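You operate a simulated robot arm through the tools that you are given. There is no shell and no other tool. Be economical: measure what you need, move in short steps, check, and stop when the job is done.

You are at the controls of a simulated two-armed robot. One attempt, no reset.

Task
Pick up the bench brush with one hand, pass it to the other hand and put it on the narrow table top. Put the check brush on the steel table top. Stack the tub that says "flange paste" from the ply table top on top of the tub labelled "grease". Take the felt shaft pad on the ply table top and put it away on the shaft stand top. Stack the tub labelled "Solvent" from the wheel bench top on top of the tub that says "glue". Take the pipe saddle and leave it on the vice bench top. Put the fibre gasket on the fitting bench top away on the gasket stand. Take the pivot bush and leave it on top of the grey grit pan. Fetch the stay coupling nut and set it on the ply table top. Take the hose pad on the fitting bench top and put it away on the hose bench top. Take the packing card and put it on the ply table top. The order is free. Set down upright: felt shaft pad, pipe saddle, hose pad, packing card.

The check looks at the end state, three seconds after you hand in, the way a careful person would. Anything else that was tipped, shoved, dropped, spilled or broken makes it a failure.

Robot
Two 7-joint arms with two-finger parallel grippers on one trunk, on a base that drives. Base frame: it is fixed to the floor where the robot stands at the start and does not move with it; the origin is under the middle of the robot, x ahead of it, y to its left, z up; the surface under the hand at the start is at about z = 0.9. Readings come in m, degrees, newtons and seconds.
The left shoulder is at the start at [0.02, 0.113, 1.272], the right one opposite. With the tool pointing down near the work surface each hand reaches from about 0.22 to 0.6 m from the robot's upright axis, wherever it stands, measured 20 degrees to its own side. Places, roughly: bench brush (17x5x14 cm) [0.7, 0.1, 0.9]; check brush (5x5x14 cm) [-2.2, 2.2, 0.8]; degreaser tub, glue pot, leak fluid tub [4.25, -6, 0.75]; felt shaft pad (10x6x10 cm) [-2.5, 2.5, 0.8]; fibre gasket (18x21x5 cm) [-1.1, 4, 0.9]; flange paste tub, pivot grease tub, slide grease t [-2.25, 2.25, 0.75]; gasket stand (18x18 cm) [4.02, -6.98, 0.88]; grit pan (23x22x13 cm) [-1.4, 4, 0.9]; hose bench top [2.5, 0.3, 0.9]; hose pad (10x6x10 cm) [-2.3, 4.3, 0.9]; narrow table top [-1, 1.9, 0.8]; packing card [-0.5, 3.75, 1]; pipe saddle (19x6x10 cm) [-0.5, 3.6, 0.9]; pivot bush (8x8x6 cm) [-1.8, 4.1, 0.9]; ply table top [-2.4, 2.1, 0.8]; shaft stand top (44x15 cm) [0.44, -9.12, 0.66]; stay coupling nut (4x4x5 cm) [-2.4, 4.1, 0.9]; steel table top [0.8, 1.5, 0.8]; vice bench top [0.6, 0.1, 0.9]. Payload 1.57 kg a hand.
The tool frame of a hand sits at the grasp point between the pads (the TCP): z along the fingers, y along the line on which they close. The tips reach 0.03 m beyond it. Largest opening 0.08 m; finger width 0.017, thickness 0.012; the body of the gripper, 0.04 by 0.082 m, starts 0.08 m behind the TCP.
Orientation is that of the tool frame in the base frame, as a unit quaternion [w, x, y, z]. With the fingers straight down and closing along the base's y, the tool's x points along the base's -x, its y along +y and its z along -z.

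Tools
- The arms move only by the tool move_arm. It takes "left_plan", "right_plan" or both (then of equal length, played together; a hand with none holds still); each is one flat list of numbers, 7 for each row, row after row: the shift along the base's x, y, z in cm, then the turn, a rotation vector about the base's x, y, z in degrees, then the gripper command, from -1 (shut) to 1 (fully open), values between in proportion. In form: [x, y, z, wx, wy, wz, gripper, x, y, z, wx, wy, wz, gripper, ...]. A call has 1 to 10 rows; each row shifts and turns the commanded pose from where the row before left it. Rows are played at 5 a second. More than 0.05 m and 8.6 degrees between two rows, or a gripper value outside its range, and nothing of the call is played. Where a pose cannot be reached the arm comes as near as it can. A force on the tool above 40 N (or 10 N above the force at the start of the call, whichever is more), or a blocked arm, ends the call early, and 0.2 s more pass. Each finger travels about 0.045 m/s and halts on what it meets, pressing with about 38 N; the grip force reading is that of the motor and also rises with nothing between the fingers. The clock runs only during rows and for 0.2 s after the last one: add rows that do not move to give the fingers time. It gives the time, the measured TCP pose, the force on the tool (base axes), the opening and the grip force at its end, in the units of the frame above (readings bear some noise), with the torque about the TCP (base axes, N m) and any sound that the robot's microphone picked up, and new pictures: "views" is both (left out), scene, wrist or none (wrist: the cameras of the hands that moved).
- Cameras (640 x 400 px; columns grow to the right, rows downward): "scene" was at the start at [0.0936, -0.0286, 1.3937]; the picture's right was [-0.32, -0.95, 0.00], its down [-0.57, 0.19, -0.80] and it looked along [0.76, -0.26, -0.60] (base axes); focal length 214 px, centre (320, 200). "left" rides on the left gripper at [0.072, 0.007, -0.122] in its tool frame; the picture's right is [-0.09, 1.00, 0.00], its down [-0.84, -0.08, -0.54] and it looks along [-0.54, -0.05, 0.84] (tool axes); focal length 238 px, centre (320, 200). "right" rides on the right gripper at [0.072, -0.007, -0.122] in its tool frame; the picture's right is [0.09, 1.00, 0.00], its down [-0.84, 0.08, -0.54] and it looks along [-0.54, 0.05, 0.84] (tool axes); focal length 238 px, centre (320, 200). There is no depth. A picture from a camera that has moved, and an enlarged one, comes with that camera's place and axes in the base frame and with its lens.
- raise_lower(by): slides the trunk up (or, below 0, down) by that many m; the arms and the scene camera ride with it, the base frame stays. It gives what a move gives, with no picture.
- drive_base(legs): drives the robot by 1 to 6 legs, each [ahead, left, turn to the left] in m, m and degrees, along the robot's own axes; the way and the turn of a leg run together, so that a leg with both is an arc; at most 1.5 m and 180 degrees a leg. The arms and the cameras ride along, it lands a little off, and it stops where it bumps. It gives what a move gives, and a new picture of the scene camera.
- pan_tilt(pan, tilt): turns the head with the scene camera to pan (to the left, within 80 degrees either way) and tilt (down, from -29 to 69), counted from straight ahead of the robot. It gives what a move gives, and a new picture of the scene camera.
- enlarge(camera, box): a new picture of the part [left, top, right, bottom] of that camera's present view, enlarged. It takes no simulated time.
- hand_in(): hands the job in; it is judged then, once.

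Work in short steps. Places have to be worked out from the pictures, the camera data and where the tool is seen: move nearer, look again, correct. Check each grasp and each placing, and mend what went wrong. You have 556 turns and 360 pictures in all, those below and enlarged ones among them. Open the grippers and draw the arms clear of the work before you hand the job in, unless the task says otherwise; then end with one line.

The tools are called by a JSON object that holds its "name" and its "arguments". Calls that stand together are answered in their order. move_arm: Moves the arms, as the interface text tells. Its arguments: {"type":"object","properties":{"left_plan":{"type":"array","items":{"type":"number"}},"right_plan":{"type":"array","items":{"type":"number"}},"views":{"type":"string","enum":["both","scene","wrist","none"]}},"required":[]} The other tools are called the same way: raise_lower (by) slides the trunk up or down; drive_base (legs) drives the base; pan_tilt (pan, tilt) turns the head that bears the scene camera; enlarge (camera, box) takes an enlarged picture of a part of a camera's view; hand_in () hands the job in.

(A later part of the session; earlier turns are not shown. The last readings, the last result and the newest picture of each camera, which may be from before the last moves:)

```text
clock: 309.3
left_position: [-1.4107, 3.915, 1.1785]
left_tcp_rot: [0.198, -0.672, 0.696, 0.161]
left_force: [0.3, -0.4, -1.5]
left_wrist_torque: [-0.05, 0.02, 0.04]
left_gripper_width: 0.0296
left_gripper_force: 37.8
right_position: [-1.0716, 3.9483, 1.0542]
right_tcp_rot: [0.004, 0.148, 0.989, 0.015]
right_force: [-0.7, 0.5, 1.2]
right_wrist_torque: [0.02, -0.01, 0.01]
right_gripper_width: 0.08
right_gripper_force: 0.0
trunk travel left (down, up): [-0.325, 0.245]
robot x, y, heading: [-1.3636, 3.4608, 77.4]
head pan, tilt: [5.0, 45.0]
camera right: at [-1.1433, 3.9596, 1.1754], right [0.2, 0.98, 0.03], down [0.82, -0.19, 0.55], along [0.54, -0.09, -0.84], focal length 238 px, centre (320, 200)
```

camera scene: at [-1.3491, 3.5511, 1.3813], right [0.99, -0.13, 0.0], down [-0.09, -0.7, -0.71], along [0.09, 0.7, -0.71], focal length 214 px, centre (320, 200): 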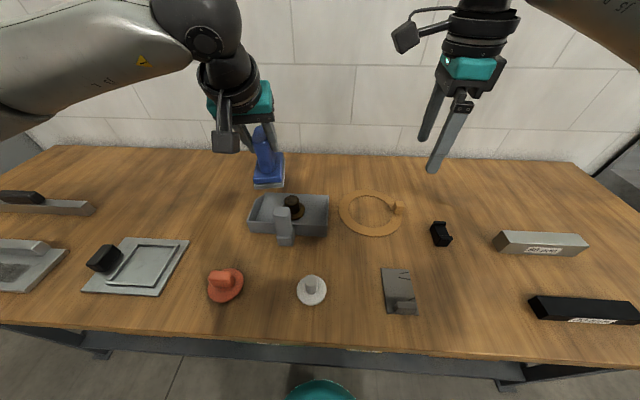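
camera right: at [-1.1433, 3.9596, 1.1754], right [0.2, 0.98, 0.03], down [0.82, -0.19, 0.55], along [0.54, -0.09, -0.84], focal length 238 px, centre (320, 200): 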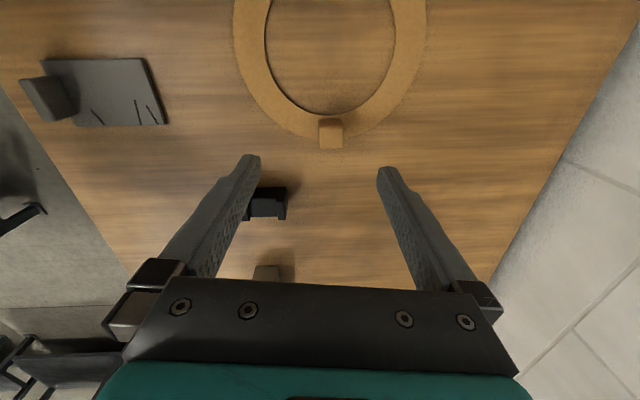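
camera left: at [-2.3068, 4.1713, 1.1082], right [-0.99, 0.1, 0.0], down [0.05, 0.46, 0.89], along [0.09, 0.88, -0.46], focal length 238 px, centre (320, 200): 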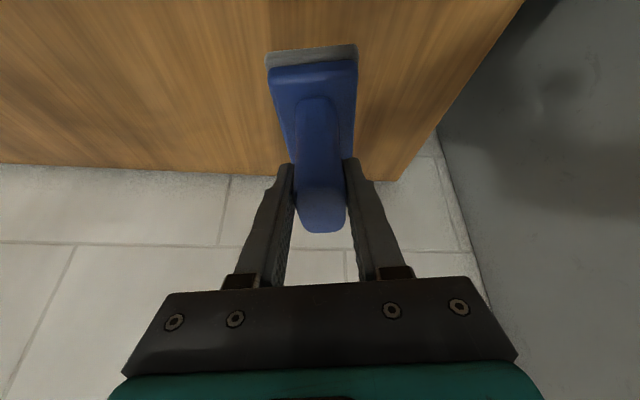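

Adjust +1.5 cm in y, descend to 0.93, close, lift 3 cm.

{"name": "move_arm", "arguments": {"right_plan": [0, 1.5, -4, 0, 0, 0, 1, 0, 0, -4.5, 0, 0, 0, 1, 0, 0, -3.8, 0, 0, 0, 1, 0, 0, 0, 0, 0, 0, -1, 0, 0, 0, 0, 0, 0, -1, 0, 0, 0, 0, 0, 0, -1, 0, 0, 0, 0, 0, 0, -1, 0, 0, 0, 0, 0, 0, -1, 0, 0, 0, 0, 0, 0, -1, 0, 0, 3, 0, 0, 0, -1], "views": "both"}}

```text
clock: 311.5
left_position: [-1.4114, 3.9142, 1.18]
left_tcp_rot: [0.198, -0.672, 0.695, 0.162]
left_force: [0.8, -0.3, -3.0]
left_wrist_torque: [-0.04, -0.02, 0.01]
left_gripper_width: 0.03
left_gripper_force: 38.3
right_position: [-1.073, 3.963, 0.9607]
right_tcp_rot: [0.003, 0.148, 0.989, 0.015]
right_force: [-0.7, 0.4, -0.6]
right_wrist_torque: [0.0, 0.0, 0.02]
right_gripper_width: 0.0269
right_gripper_force: 38.0
trunk travel left (down, up): [-0.325, 0.245]
robot x, y, heading: [-1.3622, 3.4609, 77.4]
head pan, tilt: [5.0, 45.0]
camera scene: at [-1.3494, 3.5495, 1.3815], right [0.99, -0.13, 0.0], down [-0.09, -0.7, -0.71], along [0.09, 0.7, -0.71], focal length 214 px, centre (320, 200)
camera right: at [-1.1447, 3.9728, 1.0822], right [0.2, 0.98, 0.03], down [0.82, -0.19, 0.55], along [0.54, -0.09, -0.84], focal length 238 px, centre (320, 200)
```

scene: 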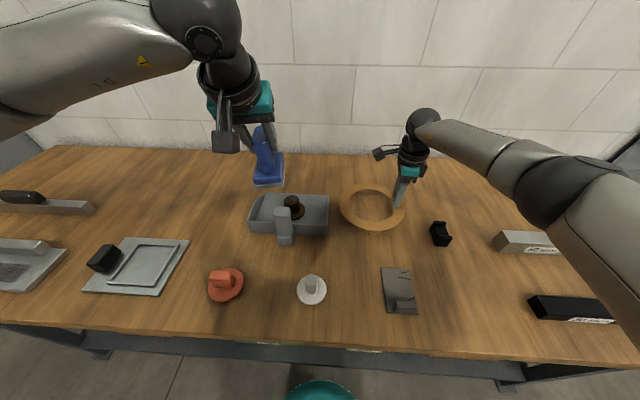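
right: 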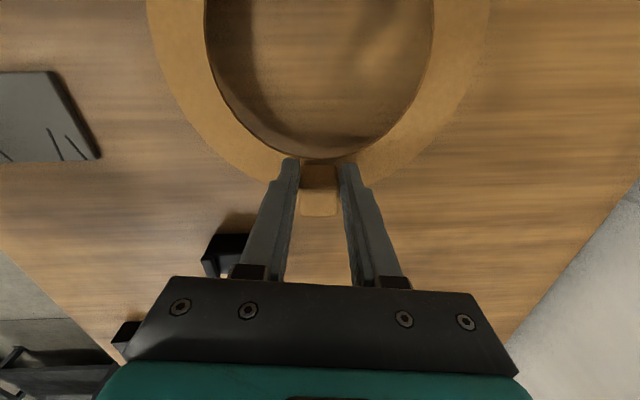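

Gasket lifted level. Raise and tuck it, then take both to the hose bench, going around the north side of the steel table.

{"name": "move_arm", "arguments": {"right_plan": [0, 0, 4.8, 0, 0, 0, -1, 0, 0, 4.8, 0, 0, 0, -1, 0, 0, 4.8, 0, 0, 0, -1, 0, 0, 4.8, 0, 0, 0, -1, -0.5, -4, 2, 0, 0, 0, -1, -0.5, -4, 0, 0, 0, 0, -1, -0.5, -4, 0, 0, 0, 0, -1], "views": "none"}}

{"name": "drive_base", "arguments": {"legs": [[-0.45, 0, 0], [0, 0, -77.4], [1.5, -0.35, 0], [1.4, -0.1, 0]]}}

{"name": "pan_tilt", "arguments": {"pan": -40, "tilt": 25}}

```text
clock: 313.1
left_position: [-1.4099, 3.9134, 1.18]
left_tcp_rot: [0.198, -0.672, 0.695, 0.161]
left_force: [0.0, 0.2, -3.3]
left_wrist_torque: [0.03, 0.04, 0.02]
left_gripper_width: 0.0297
left_gripper_force: 38.3
right_position: [-1.0863, 3.8433, 1.174]
right_tcp_rot: [0.004, 0.149, 0.989, 0.016]
right_force: [0.5, -0.3, -0.6]
right_wrist_torque: [0.03, 0.01, 0.01]
right_gripper_width: 0.0269
right_gripper_force: 38.3
trunk travel left (down, up): [-0.325, 0.245]
robot x, y, heading: [-1.3606, 3.4571, 77.5]
head pan, tilt: [5.0, 45.0]
```

```text
refused: leg 3 is longer than a leg can be; nothing moved
```

```text
clock: 314.2
left_position: [-1.4101, 3.9159, 1.1803]
left_tcp_rot: [0.196, -0.672, 0.695, 0.161]
left_force: [-0.6, 0.3, -1.9]
left_wrist_torque: [-0.07, 0.02, -0.01]
left_gripper_width: 0.0297
left_gripper_force: 37.9
right_position: [-1.0873, 3.8436, 1.1747]
right_tcp_rot: [0.003, 0.149, 0.989, 0.015]
right_force: [-0.9, 0.3, -0.6]
right_wrist_torque: [0.01, 0.02, 0.01]
right_gripper_width: 0.0265
right_gripper_force: 37.1
trunk travel left (down, up): [-0.325, 0.245]
robot x, y, heading: [-1.3606, 3.4601, 77.9]
head pan, tilt: [-40.0, 25.0]
camera scene: at [-1.2869, 3.5254, 1.412], right [0.61, -0.79, 0.0], down [-0.34, -0.26, -0.91], along [0.72, 0.55, -0.42], focal length 214 px, centre (320, 200)
```

scene: 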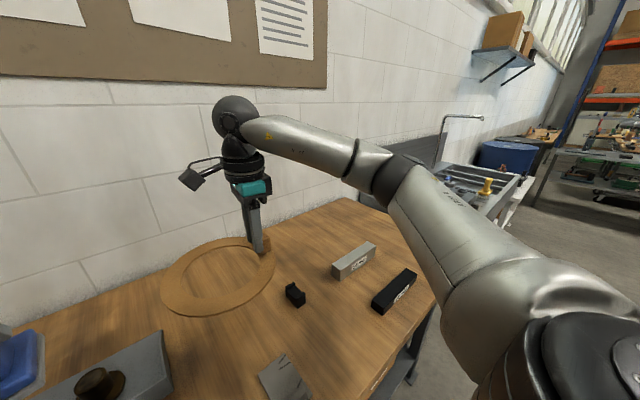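

{"name": "drive_base", "arguments": {"legs": [[-0.45, 0, 0], [0, 0, -77.6], [1.4, -0.35, 0], [1.4, -0.1, 0]]}}

```text
clock: 333.7
left_position: [1.7839, 2.7566, 1.1788]
left_tcp_rot: [0.254, -0.095, 0.962, 0.003]
left_force: [0.7, -0.2, -2.5]
left_wrist_torque: [-0.01, 0.03, -0.01]
left_gripper_width: 0.0297
left_gripper_force: 37.9
right_position: [1.7899, 2.4257, 1.1736]
right_tcp_rot: [0.011, 0.731, 0.683, 0.01]
right_force: [0.2, -0.7, -0.6]
right_wrist_torque: [-0.03, -0.02, 0.04]
right_gripper_width: 0.0267
right_gripper_force: 37.8
trunk travel left (down, up): [-0.325, 0.245]
robot x, y, heading: [1.353, 2.6037, 0.9]
head pan, tilt: [-40.0, 25.0]
camera scene: at [1.4357, 2.5475, 1.412], right [-0.63, -0.77, 0.0], down [-0.33, 0.27, -0.91], along [0.7, -0.57, -0.42], focal length 214 px, centre (320, 200)
```

scene: 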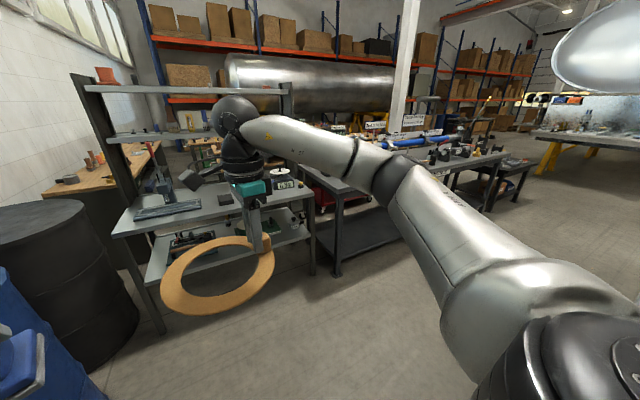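

I'm north of the aisle. The hose bench's front edge runs from about (1.99, 0.36) to (2.46, 1.52). Drive south into the aisle, turning to face it.

{"name": "drive_base", "arguments": {"legs": [[0.2, -0.4, 0], [0, -1.2, 0], [0, 0, -22]]}}

{"name": "pan_tilt", "arguments": {"pan": 0, "tilt": 35}}

```text
clock: 343.2
left_position: [2.0151, 0.9771, 1.179]
left_tcp_rot: [0.25, 0.103, 0.961, -0.048]
left_force: [0.2, -0.7, -1.8]
left_wrist_torque: [-0.02, 0.02, 0.0]
left_gripper_width: 0.0295
left_gripper_force: 38.3
right_position: [1.8867, 0.6726, 1.1737]
right_tcp_rot: [0.013, 0.854, 0.52, 0.008]
right_force: [0.8, -0.1, 0.0]
right_wrist_torque: [0.05, -0.01, 0.02]
right_gripper_width: 0.0265
right_gripper_force: 37.6
trunk travel left (down, up): [-0.325, 0.245]
robot x, y, heading: [1.5608, 1.0101, -22.4]
head pan, tilt: [-40.0, 25.0]
camera scene: at [1.6118, 0.9251, 1.412], right [-0.89, -0.46, 0.0], down [-0.19, 0.38, -0.91], along [0.42, -0.81, -0.42], focal length 214 px, centre (320, 200)
```

scene: 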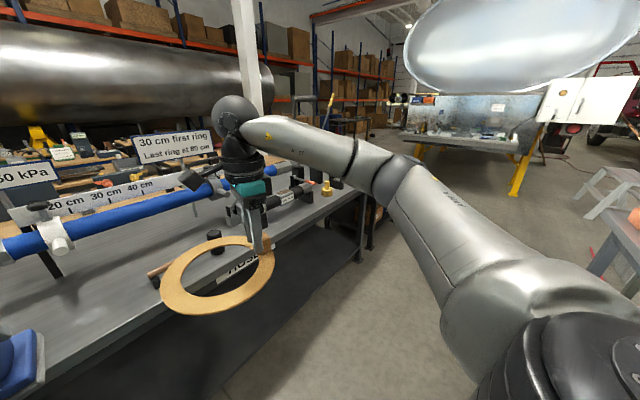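

```text
clock: 344.3
left_position: [2.0147, 0.9778, 1.1802]
left_tcp_rot: [0.25, 0.102, 0.962, -0.048]
left_force: [0.2, 0.2, -2.6]
left_wrist_torque: [0.03, 0.04, 0.01]
left_gripper_width: 0.0295
left_gripper_force: 38.3
right_position: [1.8885, 0.6715, 1.1739]
right_tcp_rot: [0.015, 0.854, 0.52, 0.007]
right_force: [0.6, -0.4, -0.2]
right_wrist_torque: [0.04, 0.01, -0.02]
right_gripper_width: 0.0267
right_gripper_force: 37.6
trunk travel left (down, up): [-0.325, 0.245]
robot x, y, heading: [1.5625, 1.0088, -22.7]
head pan, tilt: [0.0, 35.0]
camera scene: at [1.6509, 0.9731, 1.3963], right [-0.39, -0.92, 0.0], down [-0.53, 0.22, -0.82], along [0.76, -0.32, -0.57], focal length 214 px, centre (320, 200)
```

scene: 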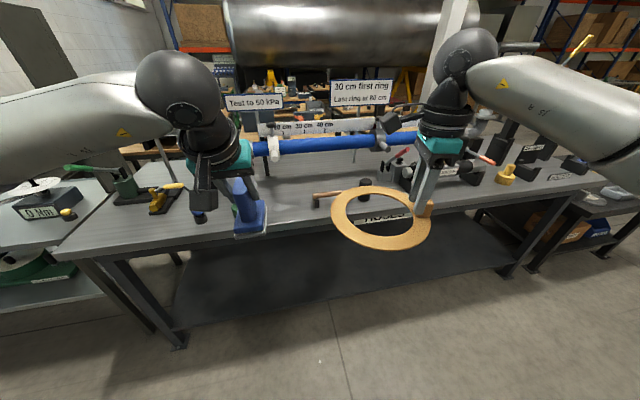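

Free spot on the hose bench between hammer and the left items: about (2.35, 0.95). Pull the gasket hand back and up a bit, then drive closer.

{"name": "move_arm", "arguments": {"right_plan": [-3.5, 1.5, 3, 0, 0, 0, -1, -3.5, 1.5, 3, 0, 0, 0, -1], "views": "none"}}

{"name": "drive_base", "arguments": {"legs": [[0.25, 0.1, 0]]}}

```text
clock: 344.9
left_position: [2.0139, 0.9783, 1.1804]
left_tcp_rot: [0.251, 0.102, 0.961, -0.048]
left_force: [-0.4, 0.1, -2.3]
left_wrist_torque: [0.06, 0.03, -0.01]
left_gripper_width: 0.0294
left_gripper_force: 37.6
right_position: [1.816, 0.7036, 1.2332]
right_tcp_rot: [0.014, 0.854, 0.52, 0.007]
right_force: [0.4, 0.7, -0.2]
right_wrist_torque: [0.0, 0.01, 0.04]
right_gripper_width: 0.0266
right_gripper_force: 37.7
trunk travel left (down, up): [-0.325, 0.245]
robot x, y, heading: [1.5637, 1.0129, -22.8]
head pan, tilt: [0.0, 35.0]
```

```text
clock: 346.8
left_position: [2.2826, 0.9718, 1.1794]
left_tcp_rot: [0.25, 0.104, 0.961, -0.048]
left_force: [-0.3, -0.5, -2.4]
left_wrist_torque: [0.04, 0.06, -0.01]
left_gripper_width: 0.0296
left_gripper_force: 38.4
right_position: [2.0843, 0.6974, 1.2349]
right_tcp_rot: [0.014, 0.854, 0.519, 0.007]
right_force: [0.1, 0.8, 0.4]
right_wrist_torque: [0.0, 0.0, 0.02]
right_gripper_width: 0.0265
right_gripper_force: 37.4
trunk travel left (down, up): [-0.325, 0.245]
robot x, y, heading: [1.8277, 1.0058, -22.8]
head pan, tilt: [0.0, 35.0]
camera scene: at [1.9182, 0.9678, 1.3962], right [-0.39, -0.92, 0.0], down [-0.53, 0.22, -0.82], along [0.75, -0.32, -0.57], focal length 214 px, centre (320, 200)
```

scene: 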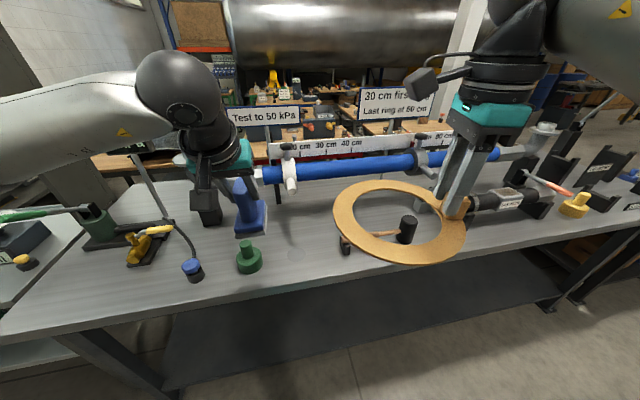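

A green knob stands at (2.38, 0.995), so I'll use (2.335, 0.855), between it and the hammer. Move the gasket hand 10 cm right for clearance, and the left hand over the spot.

{"name": "move_arm", "arguments": {"right_plan": [-1.3, -3.1, 0, 0, 0, 0, -1, -1.3, -3.1, 0, 0, 0, 0, -1, -1.3, -3.1, 0, 0, 0, 0, -1, 0, 0, 0, 0, 0, 0, -1, 0, 0, 0, 0, 0, 0, -1, 0, 0, 0, 0, 0, 0, -1], "left_plan": [0, 0, 0, 0, 0, 0, -1, 0, 0, 0, 0, 0, 0, -1, 1.7, -3.9, 0, 0, 0, 0, -1, 1.7, -3.9, 0, 0, 0, 0, -1, 1.8, -3.9, 0, 0, 0, 0, -1, 0, 0, -4.8, 0, 0, 0, -1], "views": "both"}}

```text
clock: 348.2
left_position: [2.3331, 0.8561, 1.1306]
left_tcp_rot: [0.249, 0.104, 0.962, -0.048]
left_force: [0.2, 0.3, -2.5]
left_wrist_torque: [0.01, 0.02, 0.01]
left_gripper_width: 0.0296
left_gripper_force: 38.3
right_position: [2.0444, 0.6052, 1.2352]
right_tcp_rot: [0.014, 0.854, 0.52, 0.008]
right_force: [-0.2, 0.6, 0.3]
right_wrist_torque: [-0.02, -0.01, -0.02]
right_gripper_width: 0.0265
right_gripper_force: 37.9
trunk travel left (down, up): [-0.325, 0.245]
robot x, y, heading: [1.823, 1.0053, -23.0]
head pan, tilt: [0.0, 35.0]
camera scene: at [1.918, 0.9689, 1.3962], right [-0.39, -0.92, 0.0], down [-0.53, 0.22, -0.82], along [0.75, -0.32, -0.57], focal length 214 px, centre (320, 200)
camera right: at [2.0683, 0.6744, 1.3563], right [0.93, -0.38, 0.03], down [-0.33, -0.77, 0.55], along [-0.18, -0.52, -0.84], focal length 238 px, centre (320, 200)
camera left: at [2.2155, 0.8916, 1.2009], right [0.3, 0.95, 0.0], down [0.44, -0.14, 0.89], along [0.85, -0.26, -0.46], focal length 238 px, centre (320, 200)
```

scene: 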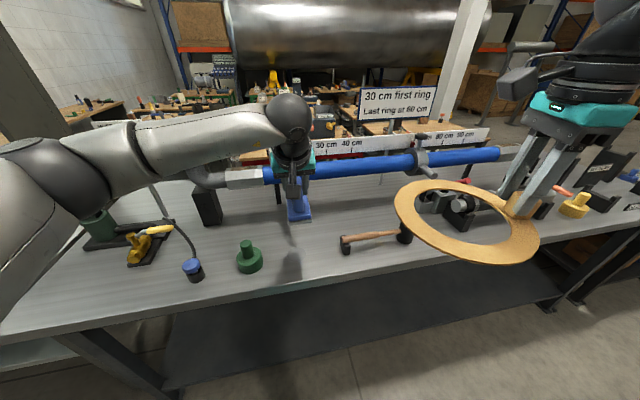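
right: 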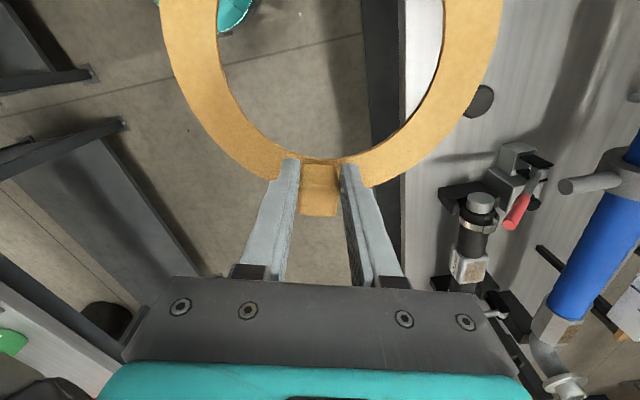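
left: 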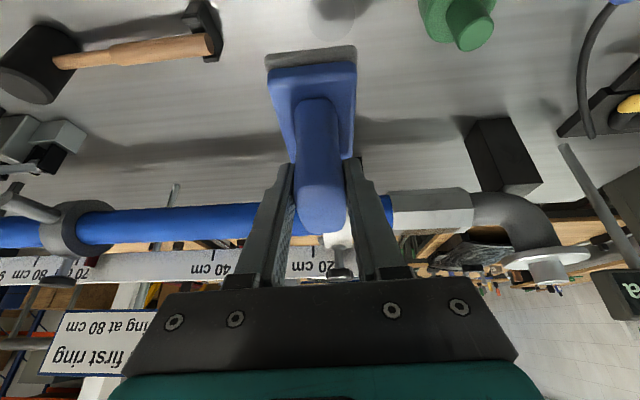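

Spot is clear; the pipe is ~20 cm behind. Lower to contact (expected TCP ~0.965–0.98).

{"name": "move_arm", "arguments": {"left_plan": [0, 0, -4.5, 0, 0, 0, -1, 0, 0, -4.5, 0, 0, 0, -1, 0, 0, -4, 0, 0, 0, -1, 0, 0, -1, 0, 0, 0, -1, 0, 0, -0.5, 0, 0, 0, -1, 0, 0, -0.4, 0, 0, 0, -1, 0, 0, -0.4, 0, 0, 0, -1, 0, 0, -0.4, 0, 0, 0, -1, 0, 0, -0.4, 0, 0, 0, -1, 0, 0, -0.4, 0, 0, 0, -1], "views": "wrist"}}

```text
clock: 350.4
left_position: [2.3342, 0.8555, 0.9669]
left_tcp_rot: [0.25, 0.103, 0.961, -0.048]
left_force: [-0.5, 0.2, -3.1]
left_wrist_torque: [0.0, 0.02, 0.0]
left_gripper_width: 0.0296
left_gripper_force: 38.1
right_position: [2.044, 0.6041, 1.2345]
right_tcp_rot: [0.014, 0.855, 0.518, 0.007]
right_force: [-0.6, 0.8, 0.2]
right_wrist_torque: [-0.04, 0.01, 0.02]
right_gripper_width: 0.0265
right_gripper_force: 37.8
trunk travel left (down, up): [-0.325, 0.245]
robot x, y, heading: [1.8249, 1.0084, -23.1]
head pan, tilt: [0.0, 35.0]
camera left: at [2.2152, 0.8918, 1.0369], right [0.3, 0.95, 0.0], down [0.44, -0.14, 0.89], along [0.85, -0.27, -0.46], focal length 238 px, centre (320, 200)
```

left: 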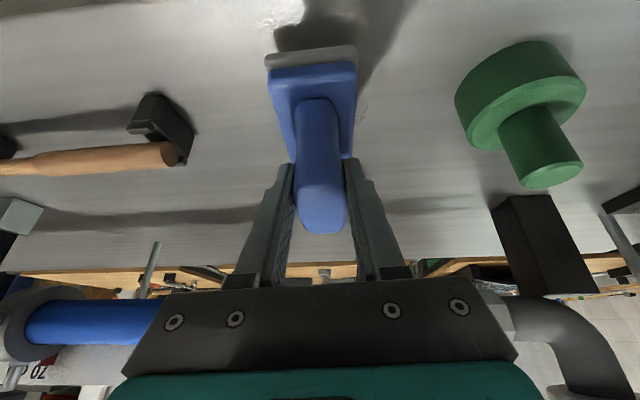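

Not yet touching (shadow visible). Continue down.

{"name": "move_arm", "arguments": {"left_plan": [0, 0, -0.5, 0, 0, 0, -1, 0, 0, -0.5, 0, 0, 0, -1, 0, 0, -0.4, 0, 0, 0, -1, 0, 0, -0.4, 0, 0, 0, -1, 0, 0, -0.4, 0, 0, 0, -1, 0, 0, -0.4, 0, 0, 0, -1, 0, 0, -0.4, 0, 0, 0, -1], "views": "none"}}

```text
clock: 352.0
left_position: [2.3319, 0.8529, 0.9448]
left_tcp_rot: [0.257, 0.104, 0.96, -0.051]
left_force: [3.9, -4.1, 13.6]
left_wrist_torque: [-1.95, 0.73, -1.2]
left_gripper_width: 0.0285
left_gripper_force: 34.7
right_position: [2.0404, 0.6045, 1.237]
right_tcp_rot: [0.015, 0.854, 0.519, 0.008]
right_force: [-0.4, 0.4, -0.4]
right_wrist_torque: [-0.05, -0.03, -0.02]
right_gripper_width: 0.0266
right_gripper_force: 37.3
trunk travel left (down, up): [-0.325, 0.245]
robot x, y, heading: [1.821, 1.0048, -22.7]
head pan, tilt: [0.0, 35.0]
```

Contact (bench ≈0.865). Relieve and release, then retreat along the tool axis.

{"name": "move_arm", "arguments": {"left_plan": [0, 0, 0.3, 0, 0, 0, -1, 0, 0, 0.1, 0, 0, 0, -1, 0, 0, 0, 0, 0, 0, 0, 0, 0, 0, 0, 0, 0, 0.6, 0, 0, 0, 0, 0, 0, 1, 0, 0, 0, 0, 0, 0, 1, -1.8, 0.7, 3.4, 0, 0, 0, 1, -1.8, 0.7, 3.4, 0, 0, 0, 1, -2, 0.8, 4, 0, 0, 0, 1, -2, 0.8, 4, 0, 0, 0, 1], "views": "both"}}

```text
clock: 354.2
left_position: [2.2543, 0.8857, 1.0907]
left_tcp_rot: [0.25, 0.103, 0.961, -0.049]
left_force: [-0.1, -0.9, 0.2]
left_wrist_torque: [0.03, 0.0, 0.01]
left_gripper_width: 0.0803
left_gripper_force: 0.1
right_position: [2.0447, 0.6031, 1.2344]
right_tcp_rot: [0.014, 0.854, 0.519, 0.008]
right_force: [-0.5, 0.6, -0.3]
right_wrist_torque: [-0.02, -0.02, 0.01]
right_gripper_width: 0.0266
right_gripper_force: 37.6
trunk travel left (down, up): [-0.325, 0.245]
robot x, y, heading: [1.8272, 1.0059, -22.7]
head pan, tilt: [0.0, 35.0]
camera scene: at [1.9168, 0.968, 1.3963], right [-0.39, -0.92, 0.0], down [-0.53, 0.22, -0.82], along [0.76, -0.32, -0.57], focal length 214 px, centre (320, 200)
camera left: at [2.1367, 0.9219, 1.1606], right [0.3, 0.95, 0.0], down [0.44, -0.14, 0.89], along [0.85, -0.26, -0.46], focal length 238 px, centre (320, 200)
```

scene: 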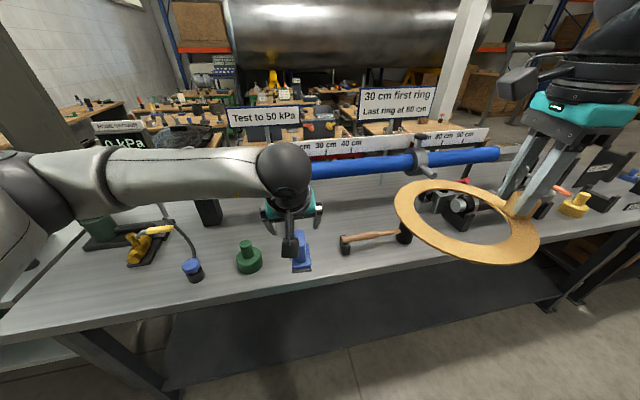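
left: 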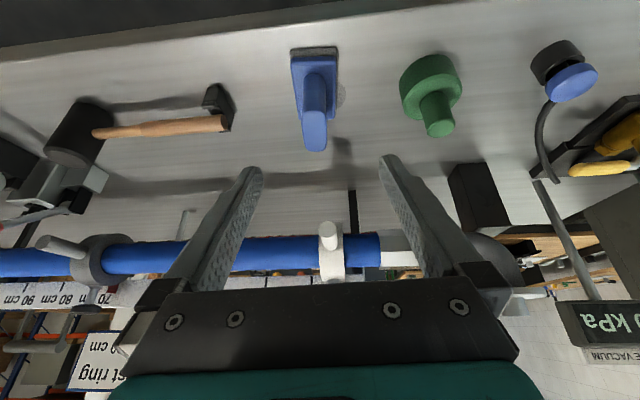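

Hose pad stands upright. Straighten the left hand, then drive back to the ply table for the felt pad, keeping the gasket in the right hand.

{"name": "move_arm", "arguments": {"left_plan": [-1, 1, 3, 0, 0, 0, 1, -1, 1, 3, 0, 0, 0, 1, 0, 0, 0, 2.9, 6.8, 0, 1, 0, 0, 0, 2.9, 6.8, 0, 1, 0, 0, 0, 2.9, 6.8, 0, 1, 0, 0, 0, 2.9, 6.8, 0, 1], "views": "none"}}

{"name": "drive_base", "arguments": {"legs": [[-0.3, 0, 0], [0, 0, -67.3], [-1.4, 0, 0], [0, -1.45, 0], [-0.35, -1.35, 0], [-0.1, -1.2, 0]]}}

```text
clock: 355.6
left_position: [2.2371, 0.9044, 1.1492]
left_tcp_rot: [0.004, 0.115, 0.993, 0.025]
left_force: [-1.2, -0.6, -0.3]
left_wrist_torque: [0.02, -0.01, 0.03]
left_gripper_width: 0.0799
left_gripper_force: 0.0
right_position: [2.0443, 0.6045, 1.2341]
right_tcp_rot: [0.014, 0.854, 0.52, 0.008]
right_force: [-0.4, 1.0, 0.3]
right_wrist_torque: [-0.01, 0.02, -0.03]
right_gripper_width: 0.0266
right_gripper_force: 37.4
trunk travel left (down, up): [-0.325, 0.245]
robot x, y, heading: [1.8239, 1.0011, -22.9]
head pan, tilt: [0.0, 35.0]
```

```text
clock: 386.4
left_position: [-2.4098, 2.6632, 1.1486]
left_tcp_rot: [0.02, 0.658, 0.753, 0.017]
left_force: [0.4, 0.4, 0.3]
left_wrist_torque: [0.02, 0.01, 0.01]
left_gripper_width: 0.0801
left_gripper_force: 0.1
right_position: [-2.7593, 2.7385, 1.2354]
right_tcp_rot: [0.016, 0.998, -0.057, -0.001]
right_force: [-0.3, 0.2, 0.1]
right_wrist_torque: [-0.01, 0.04, 0.02]
right_gripper_width: 0.0268
right_gripper_force: 37.8
trunk travel left (down, up): [-0.325, 0.245]
robot x, y, heading: [-2.4637, 3.0856, -91.7]
head pan, tilt: [0.0, 35.0]
camera scene: at [-2.4638, 2.9865, 1.3963], right [-1.0, 0.04, 0.0], down [0.02, 0.57, -0.82], along [-0.03, -0.82, -0.57], focal length 214 px, centre (320, 200)
```

scene: 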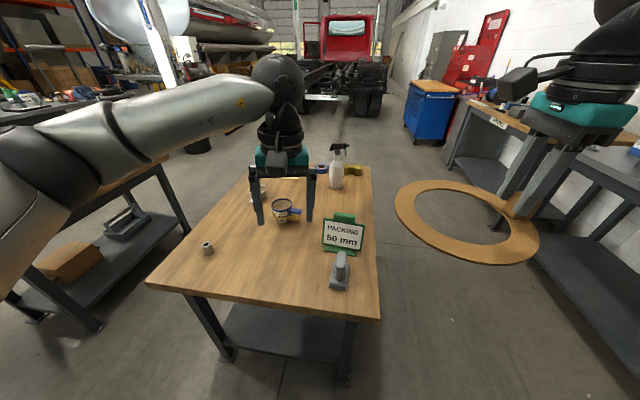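

Felt pad at (-2.546, 2.555). Shift the base 0.17 right and 0.08 ahead so the left hand can reach it.

{"name": "drive_base", "arguments": {"legs": [[0.08, -0.17, 0]]}}

{"name": "pan_tilt", "arguments": {"pan": 0, "tilt": 50}}

```text
clock: 387.9
left_position: [-2.5829, 2.5901, 1.1501]
left_tcp_rot: [0.02, 0.658, 0.753, 0.017]
left_force: [-0.4, -0.1, 0.2]
left_wrist_torque: [-0.01, -0.02, 0.01]
left_gripper_width: 0.0802
left_gripper_force: 0.1
right_position: [-2.9317, 2.6635, 1.2342]
right_tcp_rot: [0.015, 0.998, -0.058, -0.001]
right_force: [-0.8, -0.2, -1.2]
right_wrist_torque: [0.01, 0.0, -0.01]
right_gripper_width: 0.0265
right_gripper_force: 38.0
trunk travel left (down, up): [-0.325, 0.245]
robot x, y, heading: [-2.6314, 3.0106, -92.3]
head pan, tilt: [0.0, 35.0]
camera scene: at [-2.6367, 2.9115, 1.3962], right [-1.0, 0.04, 0.0], down [0.02, 0.57, -0.82], along [-0.03, -0.82, -0.57], focal length 214 px, centre (320, 200)
```

scene: 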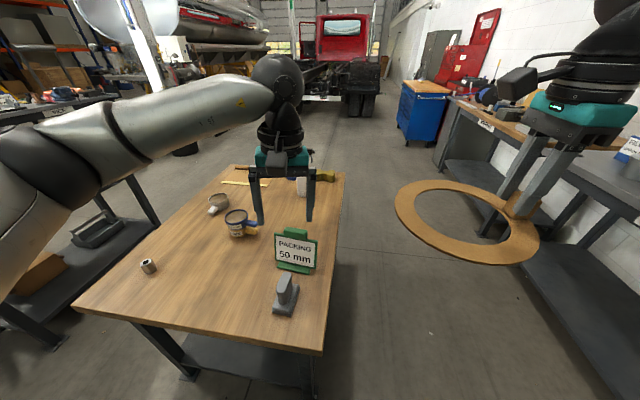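

```text
clock: 388.7
left_position: [-2.5826, 2.5905, 1.1482]
left_tcp_rot: [0.019, 0.658, 0.753, 0.017]
left_force: [0.2, -0.9, 0.8]
left_wrist_torque: [-0.02, -0.01, 0.06]
left_gripper_width: 0.0802
left_gripper_force: 0.0
right_position: [-2.9313, 2.6646, 1.2341]
right_tcp_rot: [0.015, 0.998, -0.059, -0.001]
right_force: [-0.2, -0.2, -0.9]
right_wrist_torque: [-0.01, -0.01, -0.01]
right_gripper_width: 0.0267
right_gripper_force: 37.3
trunk travel left (down, up): [-0.325, 0.245]
robot x, y, heading: [-2.6354, 3.009, -91.9]
head pan, tilt: [0.0, 50.0]
camera scene: at [-2.6354, 2.923, 1.3746], right [-1.0, 0.04, 0.0], down [0.03, 0.77, -0.64], along [-0.02, -0.64, -0.77], focal length 214 px, centre (320, 200)
```

scene: 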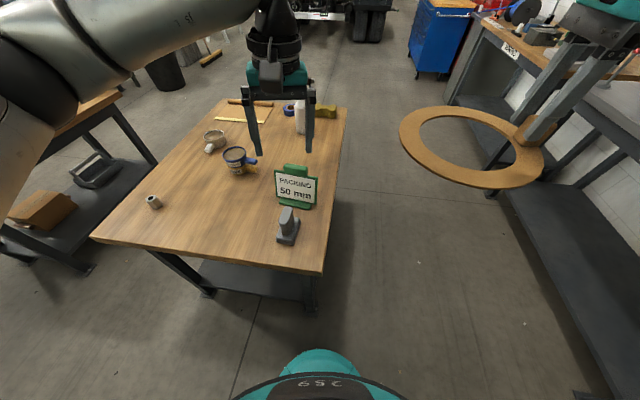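

{"name": "enlarge", "arguments": {"camera": "left", "box": [0, 0, 640, 400]}}

```text
1.00 times, centred on (320, 200) of left (not enlarged: the box is as wide or as high as the picture)
camera zoom: at [-2.5926, 2.6619, 1.2704], right [1.0, 0.04, 0.05], down [0.01, -0.84, 0.54], along [0.07, -0.54, -0.84], focal length 238 px, centre (320, 200)
```

zoom: 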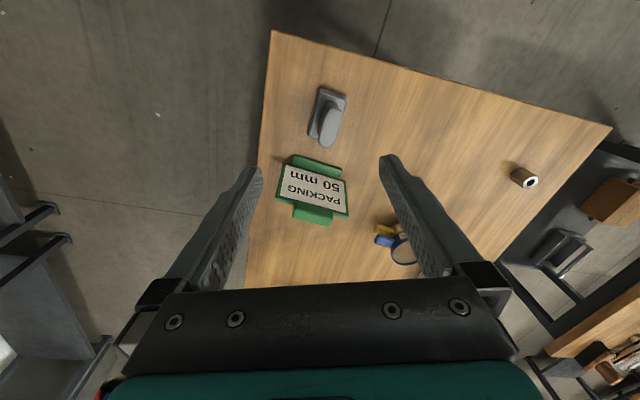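

Handle top at (-2.547, 2.556), axis yawed about -11°. Rotate -14°, move above and descend to 0.95.

{"name": "move_arm", "arguments": {"left_plan": [1.2, -1.1, -3.5, 0, 0, -7, 1, 1.2, -1.1, -3.5, 0, 0, -7, 1, 1.2, -1.2, -4, 0, 0, 0, 1, 0, 0, -4.5, 0, 0, 0, 1, 0, 0, -4.5, 0, 0, 0, 1], "views": "wrist"}}

```text
clock: 389.9
left_position: [-2.5469, 2.5586, 0.9479]
left_tcp_rot: [0.022, 0.745, 0.666, 0.015]
left_force: [-0.1, -0.2, 0.1]
left_wrist_torque: [-0.04, 0.03, 0.01]
left_gripper_width: 0.0799
left_gripper_force: 0.1
right_position: [-2.9315, 2.6643, 1.2358]
right_tcp_rot: [0.015, 0.998, -0.058, -0.002]
right_force: [-0.8, 0.6, -0.9]
right_wrist_torque: [0.0, 0.02, 0.01]
right_gripper_width: 0.0265
right_gripper_force: 37.7
trunk travel left (down, up): [-0.325, 0.245]
robot x, y, heading: [-2.6369, 3.012, -91.9]
head pan, tilt: [0.0, 50.0]
camera left: at [-2.539, 2.6296, 1.0698], right [0.98, -0.2, 0.05], down [-0.2, -0.82, 0.54], along [-0.07, -0.54, -0.84], focal length 238 px, centre (320, 200)
```

left: 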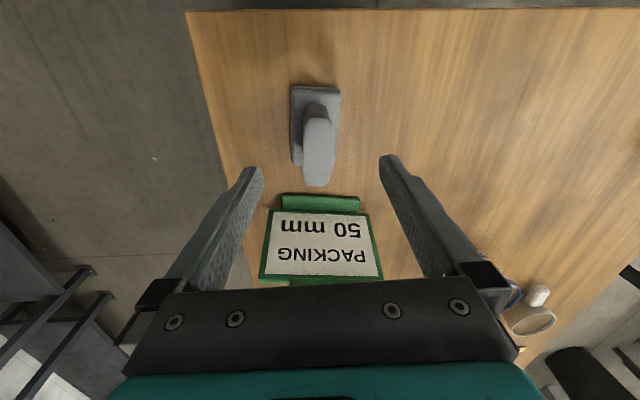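

Aligned. Descend to 0.842, close, and lift a bit.

{"name": "move_arm", "arguments": {"left_plan": [0.1, -0.8, -4, 0, 0, 0, 1, 0, 0, -4, 0, 0, 0, 1, 0, 0, -2.6, 0, 0, 0, 1, 0, 0, 0, 0, 0, 0, -1, 0, 0, 0, 0, 0, 0, -1, 0, 0, 0, 0, 0, 0, -1, 0, 0, 0, 0, 0, 0, -1, 0, 0, 0, 0, 0, 0, -1, 0, 0, 0, 0, 0, 0, -1, 0, 0, 3, 0, 0, 0, -1], "views": "wrist"}}

```text
clock: 392.1
left_position: [-2.5449, 2.5502, 0.8734]
left_tcp_rot: [0.021, 0.744, 0.668, 0.015]
left_force: [0.0, 0.0, -2.2]
left_wrist_torque: [-0.01, 0.03, 0.0]
left_gripper_width: 0.0298
left_gripper_force: 38.5
right_position: [-2.9317, 2.6637, 1.2358]
right_tcp_rot: [0.016, 0.998, -0.058, -0.002]
right_force: [0.6, -0.4, 0.2]
right_wrist_torque: [0.01, 0.01, 0.02]
right_gripper_width: 0.0267
right_gripper_force: 37.2
trunk travel left (down, up): [-0.325, 0.245]
robot x, y, heading: [-2.63, 3.0123, -92.0]
head pan, tilt: [0.0, 50.0]
camera left: at [-2.5384, 2.6223, 0.9948], right [0.98, -0.2, 0.05], down [-0.2, -0.82, 0.54], along [-0.07, -0.54, -0.84], focal length 238 px, centre (320, 200)
```

left: 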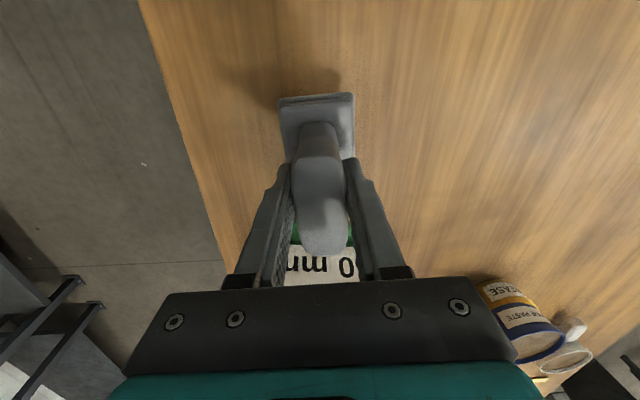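

Felt pad held. Lift and retract, then drive east and south through the corridor toward the far end.

{"name": "move_arm", "arguments": {"left_plan": [0, 0, 4.8, 0, 0, 0, -1, 0, 0, 4.8, 0, 0, 0, -1, 0, 0, 4.8, 0, 0, 0, -1, 0, 0, 4.8, 0, 0, 0, -1, 0, 0, 4.8, 0, 0, 0, -1, 0, 0, 4.8, 0, 0, 0, -1, 1, 4, 0, 0, 0, 0, -1, 1, 4, 0, 0, 0, 0, -1], "views": "none"}}

{"name": "drive_base", "arguments": {"legs": [[-0.05, 0, 2], [0, 1.4, 0], [0, 0.97, 0], [1.5, 0, 0], [0.9, 0, 0]]}}

{"name": "pan_tilt", "arguments": {"pan": 0, "tilt": 15}}

```text
clock: 393.9
left_position: [-2.5254, 2.6291, 1.161]
left_tcp_rot: [0.022, 0.745, 0.667, 0.015]
left_force: [-0.1, 0.0, -2.1]
left_wrist_torque: [0.01, 0.0, 0.01]
left_gripper_width: 0.0297
left_gripper_force: 38.3
right_position: [-2.932, 2.6646, 1.235]
right_tcp_rot: [0.016, 0.998, -0.059, -0.001]
right_force: [0.3, 0.2, -0.5]
right_wrist_torque: [0.02, 0.0, 0.02]
right_gripper_width: 0.027
right_gripper_force: 37.6
trunk travel left (down, up): [-0.325, 0.245]
robot x, y, heading: [-2.636, 3.011, -92.1]
head pan, tilt: [0.0, 50.0]
```

```text
clock: 417.6
left_position: [-0.0815, 0.2502, 1.1603]
left_tcp_rot: [0.02, 0.723, 0.691, 0.016]
left_force: [-0.2, 0.2, -1.6]
left_wrist_torque: [0.01, 0.04, -0.02]
left_gripper_width: 0.0295
left_gripper_force: 37.9
right_position: [-0.4901, 0.2607, 1.2344]
right_tcp_rot: [0.016, 1.0, -0.026, -0.001]
right_force: [0.3, -0.3, 0.4]
right_wrist_torque: [0.01, 0.0, -0.03]
right_gripper_width: 0.0268
right_gripper_force: 37.4
trunk travel left (down, up): [-0.325, 0.245]
robot x, y, heading: [-0.2183, 0.626, -88.2]
head pan, tilt: [0.0, 50.0]
camera scene: at [-0.2098, 0.5377, 1.3745], right [-1.0, -0.03, 0.0], down [-0.02, 0.77, -0.64], along [0.02, -0.64, -0.77], focal length 214 px, centre (320, 200)
```

scene: 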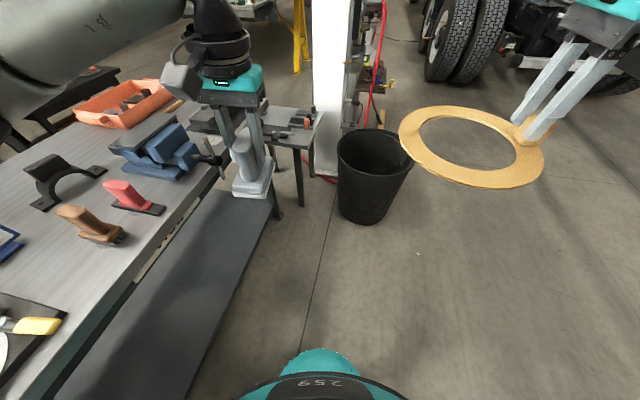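

```text
clock: 418.6
left_position: [-0.0807, 0.252, 1.1611]
left_tcp_rot: [0.02, 0.723, 0.691, 0.016]
left_force: [-0.8, 0.3, -2.0]
left_wrist_torque: [0.02, 0.01, 0.02]
left_gripper_width: 0.0297
left_gripper_force: 38.2
right_position: [-0.4894, 0.261, 1.2349]
right_tcp_rot: [0.016, 1.0, -0.027, -0.002]
right_force: [-0.8, -0.4, 0.0]
right_wrist_torque: [-0.02, 0.03, 0.02]
right_gripper_width: 0.0266
right_gripper_force: 37.4
trunk travel left (down, up): [-0.325, 0.245]
robot x, y, heading: [-0.2146, 0.6266, -88.6]
head pan, tilt: [0.0, 15.0]
camera scene: at [-0.2094, 0.5216, 1.4282], right [-1.0, -0.03, 0.0], down [-0.01, 0.26, -0.97], along [0.03, -0.97, -0.26], focal length 214 px, centre (320, 200)
```

scene: 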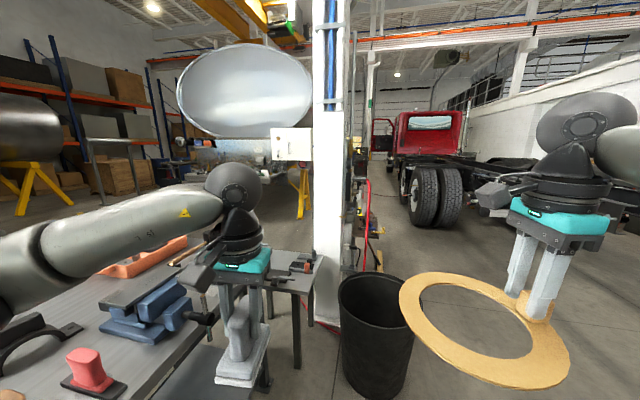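

Corridor between pillar/bin (x≥-0.6) and truck (x≤-1.9): centre x≈-1.15. Drive along it southwards in stages.

{"name": "drive_base", "arguments": {"legs": [[0, -0.93, -1.4], [1.5, 0, 0], [1.5, 0, 0]]}}

```text
clock: 434.5
left_position: [-0.9645, -2.1498, 1.1577]
left_tcp_rot: [0.019, 0.728, 0.685, 0.017]
left_force: [-0.2, -0.8, -1.5]
left_wrist_torque: [0.06, 0.02, -0.03]
left_gripper_width: 0.0296
left_gripper_force: 37.9
right_position: [-1.3726, -2.1331, 1.2335]
right_tcp_rot: [0.014, 0.999, -0.032, 0.0]
right_force: [0.7, -0.9, -0.7]
right_wrist_torque: [0.05, -0.01, 0.05]
right_gripper_width: 0.0268
right_gripper_force: 38.0
trunk travel left (down, up): [-0.325, 0.245]
robot x, y, heading: [-1.0952, -1.773, -89.0]
head pan, tilt: [0.0, 15.0]
stopped in leg 3: the robot was blocked; the commanded pose is now the measured one
camera scene: at [-1.0897, -1.8772, 1.4277], right [-1.0, -0.01, 0.0], down [0.0, 0.26, -0.96], along [0.01, -0.96, -0.26], focal length 214 px, centre (320, 200)
```

scene: 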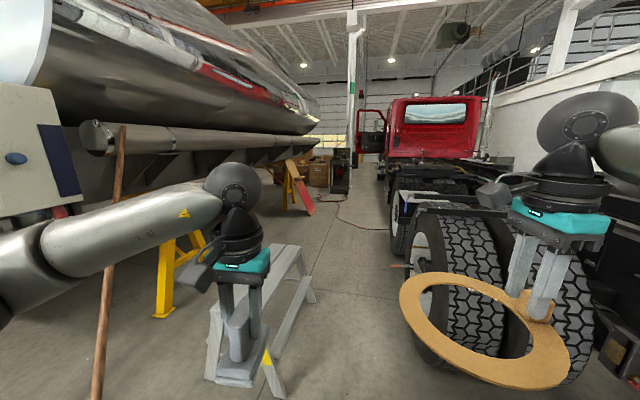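

Blocked by something. Look down around the base.

{"name": "pan_tilt", "arguments": {"pan": 0, "tilt": 55}}

{"name": "pan_tilt", "arguments": {"pan": -45, "tilt": 50}}

```text
clock: 435.5
left_position: [-0.9658, -2.1441, 1.161]
left_tcp_rot: [0.021, 0.728, 0.685, 0.016]
left_force: [0.0, -0.7, -2.9]
left_wrist_torque: [0.04, 0.01, -0.02]
left_gripper_width: 0.0298
left_gripper_force: 38.6
right_position: [-1.3726, -2.128, 1.2347]
right_tcp_rot: [0.017, 0.999, -0.033, -0.001]
right_force: [-0.7, -0.5, -0.8]
right_wrist_torque: [0.0, 0.02, 0.0]
right_gripper_width: 0.0267
right_gripper_force: 37.7
trunk travel left (down, up): [-0.325, 0.245]
robot x, y, heading: [-1.0908, -1.7704, -89.2]
head pan, tilt: [0.0, 55.0]
camera scene: at [-1.0893, -1.8506, 1.3681], right [-1.0, -0.01, 0.0], down [-0.01, 0.82, -0.57], along [0.01, -0.57, -0.82], focal length 214 px, centre (320, 200)
```

scene: 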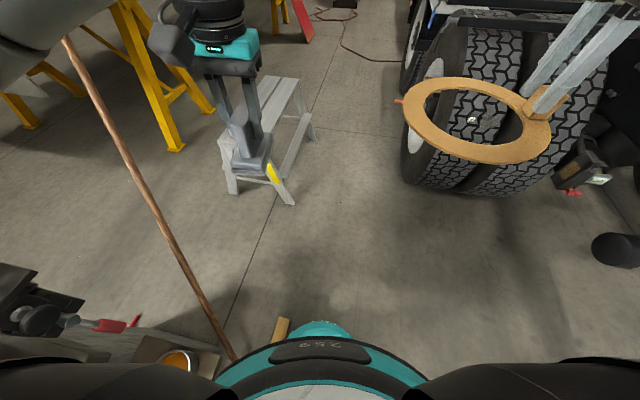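

```text
clock: 436.7
left_position: [-0.9646, -2.1441, 1.1602]
left_tcp_rot: [0.021, 0.728, 0.685, 0.016]
left_force: [-0.4, -0.4, -2.2]
left_wrist_torque: [0.04, 0.01, 0.02]
left_gripper_width: 0.0296
left_gripper_force: 37.9
right_position: [-1.3715, -2.128, 1.2349]
right_tcp_rot: [0.017, 0.999, -0.033, 0.0]
right_force: [0.1, 0.2, -0.3]
right_wrist_torque: [0.05, 0.04, 0.01]
right_gripper_width: 0.0268
right_gripper_force: 37.2
trunk travel left (down, up): [-0.325, 0.245]
robot x, y, heading: [-1.0897, -1.7689, -89.1]
head pan, tilt: [-45.0, 50.0]
camera scene: at [-1.144, -1.8339, 1.3745], right [-0.72, 0.7, 0.0], down [0.53, 0.55, -0.64], along [-0.45, -0.46, -0.77], focal length 214 px, centre (320, 200)
```

scene: 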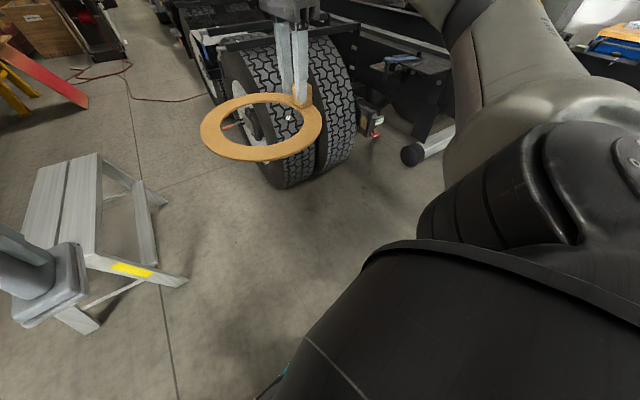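

The base touched a timber/broom stack at its left front. Back off a little, shift right 0.28 to pass midway between the step stool (x≈-0.84) and the truck wheel (x≈-1.9).

{"name": "drive_base", "arguments": {"legs": [[-0.15, 0, 0], [0, -0.27, 0]]}}

{"name": "pan_tilt", "arguments": {"pan": 25, "tilt": 50}}

```text
clock: 439.5
left_position: [-1.2356, -1.9988, 1.1592]
left_tcp_rot: [0.021, 0.728, 0.686, 0.016]
left_force: [-0.5, -0.9, -2.8]
left_wrist_torque: [0.04, -0.02, 0.03]
left_gripper_width: 0.0297
left_gripper_force: 37.8
right_position: [-1.6441, -1.9842, 1.2357]
right_tcp_rot: [0.016, 0.999, -0.031, -0.001]
right_force: [-0.9, 0.1, 0.2]
right_wrist_torque: [0.01, -0.02, 0.01]
right_gripper_width: 0.0268
right_gripper_force: 37.3
trunk travel left (down, up): [-0.325, 0.245]
robot x, y, heading: [-1.3629, -1.6199, -89.2]
head pan, tilt: [-45.0, 50.0]
camera scene: at [-1.4159, -1.6887, 1.3745], right [-0.72, 0.7, 0.0], down [0.53, 0.55, -0.64], along [-0.45, -0.46, -0.77], focal length 214 px, centre (320, 200)
```

scene: 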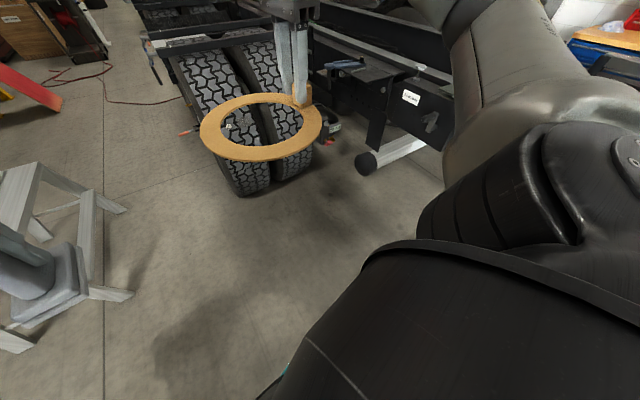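

```text
clock: 440.9
left_position: [-1.234, -1.9969, 1.1597]
left_tcp_rot: [0.021, 0.728, 0.685, 0.016]
left_force: [0.1, 0.4, -2.7]
left_wrist_torque: [0.0, 0.01, -0.02]
left_gripper_width: 0.0297
left_gripper_force: 37.7
right_position: [-1.6426, -1.9843, 1.2356]
right_tcp_rot: [0.016, 0.999, -0.031, 0.0]
right_force: [-0.3, -0.5, 0.1]
right_wrist_torque: [-0.01, 0.03, 0.01]
right_gripper_width: 0.0265
right_gripper_force: 38.2
trunk travel left (down, up): [-0.325, 0.245]
robot x, y, heading: [-1.3642, -1.625, -89.0]
head pan, tilt: [25.0, 50.0]
camera scene: at [-1.3279, -1.7026, 1.3745], right [-0.9, -0.44, 0.0], down [-0.33, 0.69, -0.64], along [0.28, -0.58, -0.77], focal length 214 px, centre (320, 200)
```

scene: 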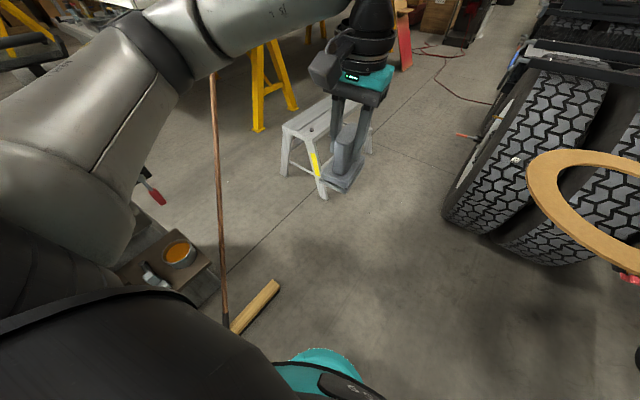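

Clear: stool at x≈-0.84, wheel at x≈-1.78. Go straight ahead between them.

{"name": "drive_base", "arguments": {"legs": [[0, 0.04, -1], [1.5, 0, 0], [0.6, 0, 0]]}}

{"name": "pan_tilt", "arguments": {"pan": 10, "tilt": 25}}

```text
clock: 451.9
left_position: [-1.1679, -4.1136, 1.161]
left_tcp_rot: [0.021, 0.726, 0.687, 0.016]
left_force: [-0.4, -0.1, -2.8]
left_wrist_torque: [0.01, 0.01, 0.0]
left_gripper_width: 0.0298
left_gripper_force: 37.8
right_position: [-1.5747, -4.1012, 1.2351]
right_tcp_rot: [0.017, 0.999, -0.029, -0.001]
right_force: [-0.2, 0.1, -0.4]
right_wrist_torque: [-0.01, 0.01, -0.02]
right_gripper_width: 0.0267
right_gripper_force: 37.8
trunk travel left (down, up): [-0.325, 0.245]
robot x, y, heading: [-1.2976, -3.7366, -88.6]
head pan, tilt: [25.0, 50.0]
camera scene: at [-1.262, -3.818, 1.3745], right [-0.9, -0.44, 0.0], down [-0.34, 0.69, -0.64], along [0.28, -0.58, -0.77], focal length 214 px, centre (320, 200)
```

scene: 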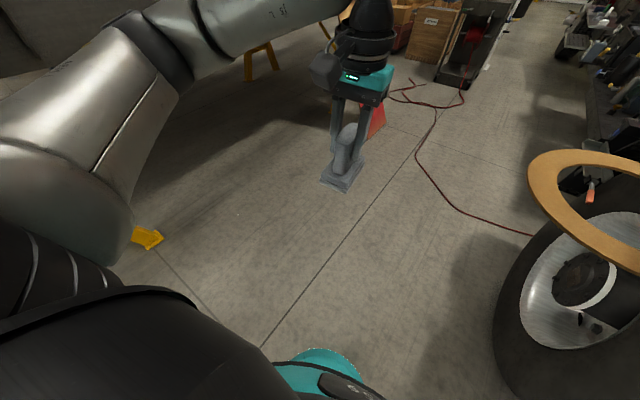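

```text
clock: 452.8
left_position: [-1.1667, -4.1121, 1.1601]
left_tcp_rot: [0.02, 0.726, 0.687, 0.016]
left_force: [-0.4, -0.6, -2.7]
left_wrist_torque: [0.03, 0.01, -0.03]
left_gripper_width: 0.0296
left_gripper_force: 38.2
right_position: [-1.5752, -4.0997, 1.2349]
right_tcp_rot: [0.017, 0.999, -0.03, 0.0]
right_force: [-0.8, 0.5, 0.8]
right_wrist_torque: [-0.02, -0.01, -0.01]
right_gripper_width: 0.0268
right_gripper_force: 37.8
trunk travel left (down, up): [-0.325, 0.245]
robot x, y, heading: [-1.2976, -3.7394, -89.0]
head pan, tilt: [10.0, 25.0]
camera scene: at [-1.2781, -3.8389, 1.412], right [-0.98, -0.19, 0.0], down [-0.08, 0.42, -0.91], along [0.18, -0.89, -0.42], focal length 214 px, centre (320, 200)
```

scene: 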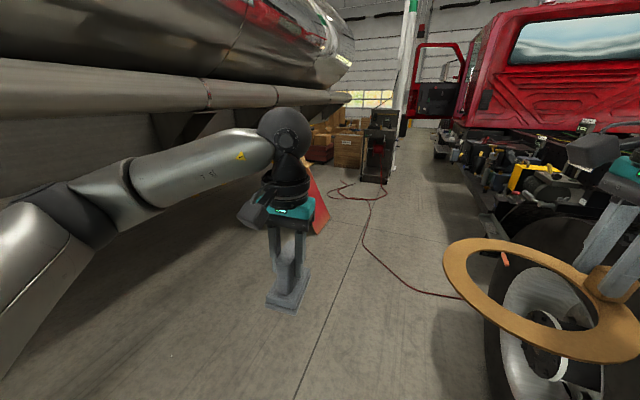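

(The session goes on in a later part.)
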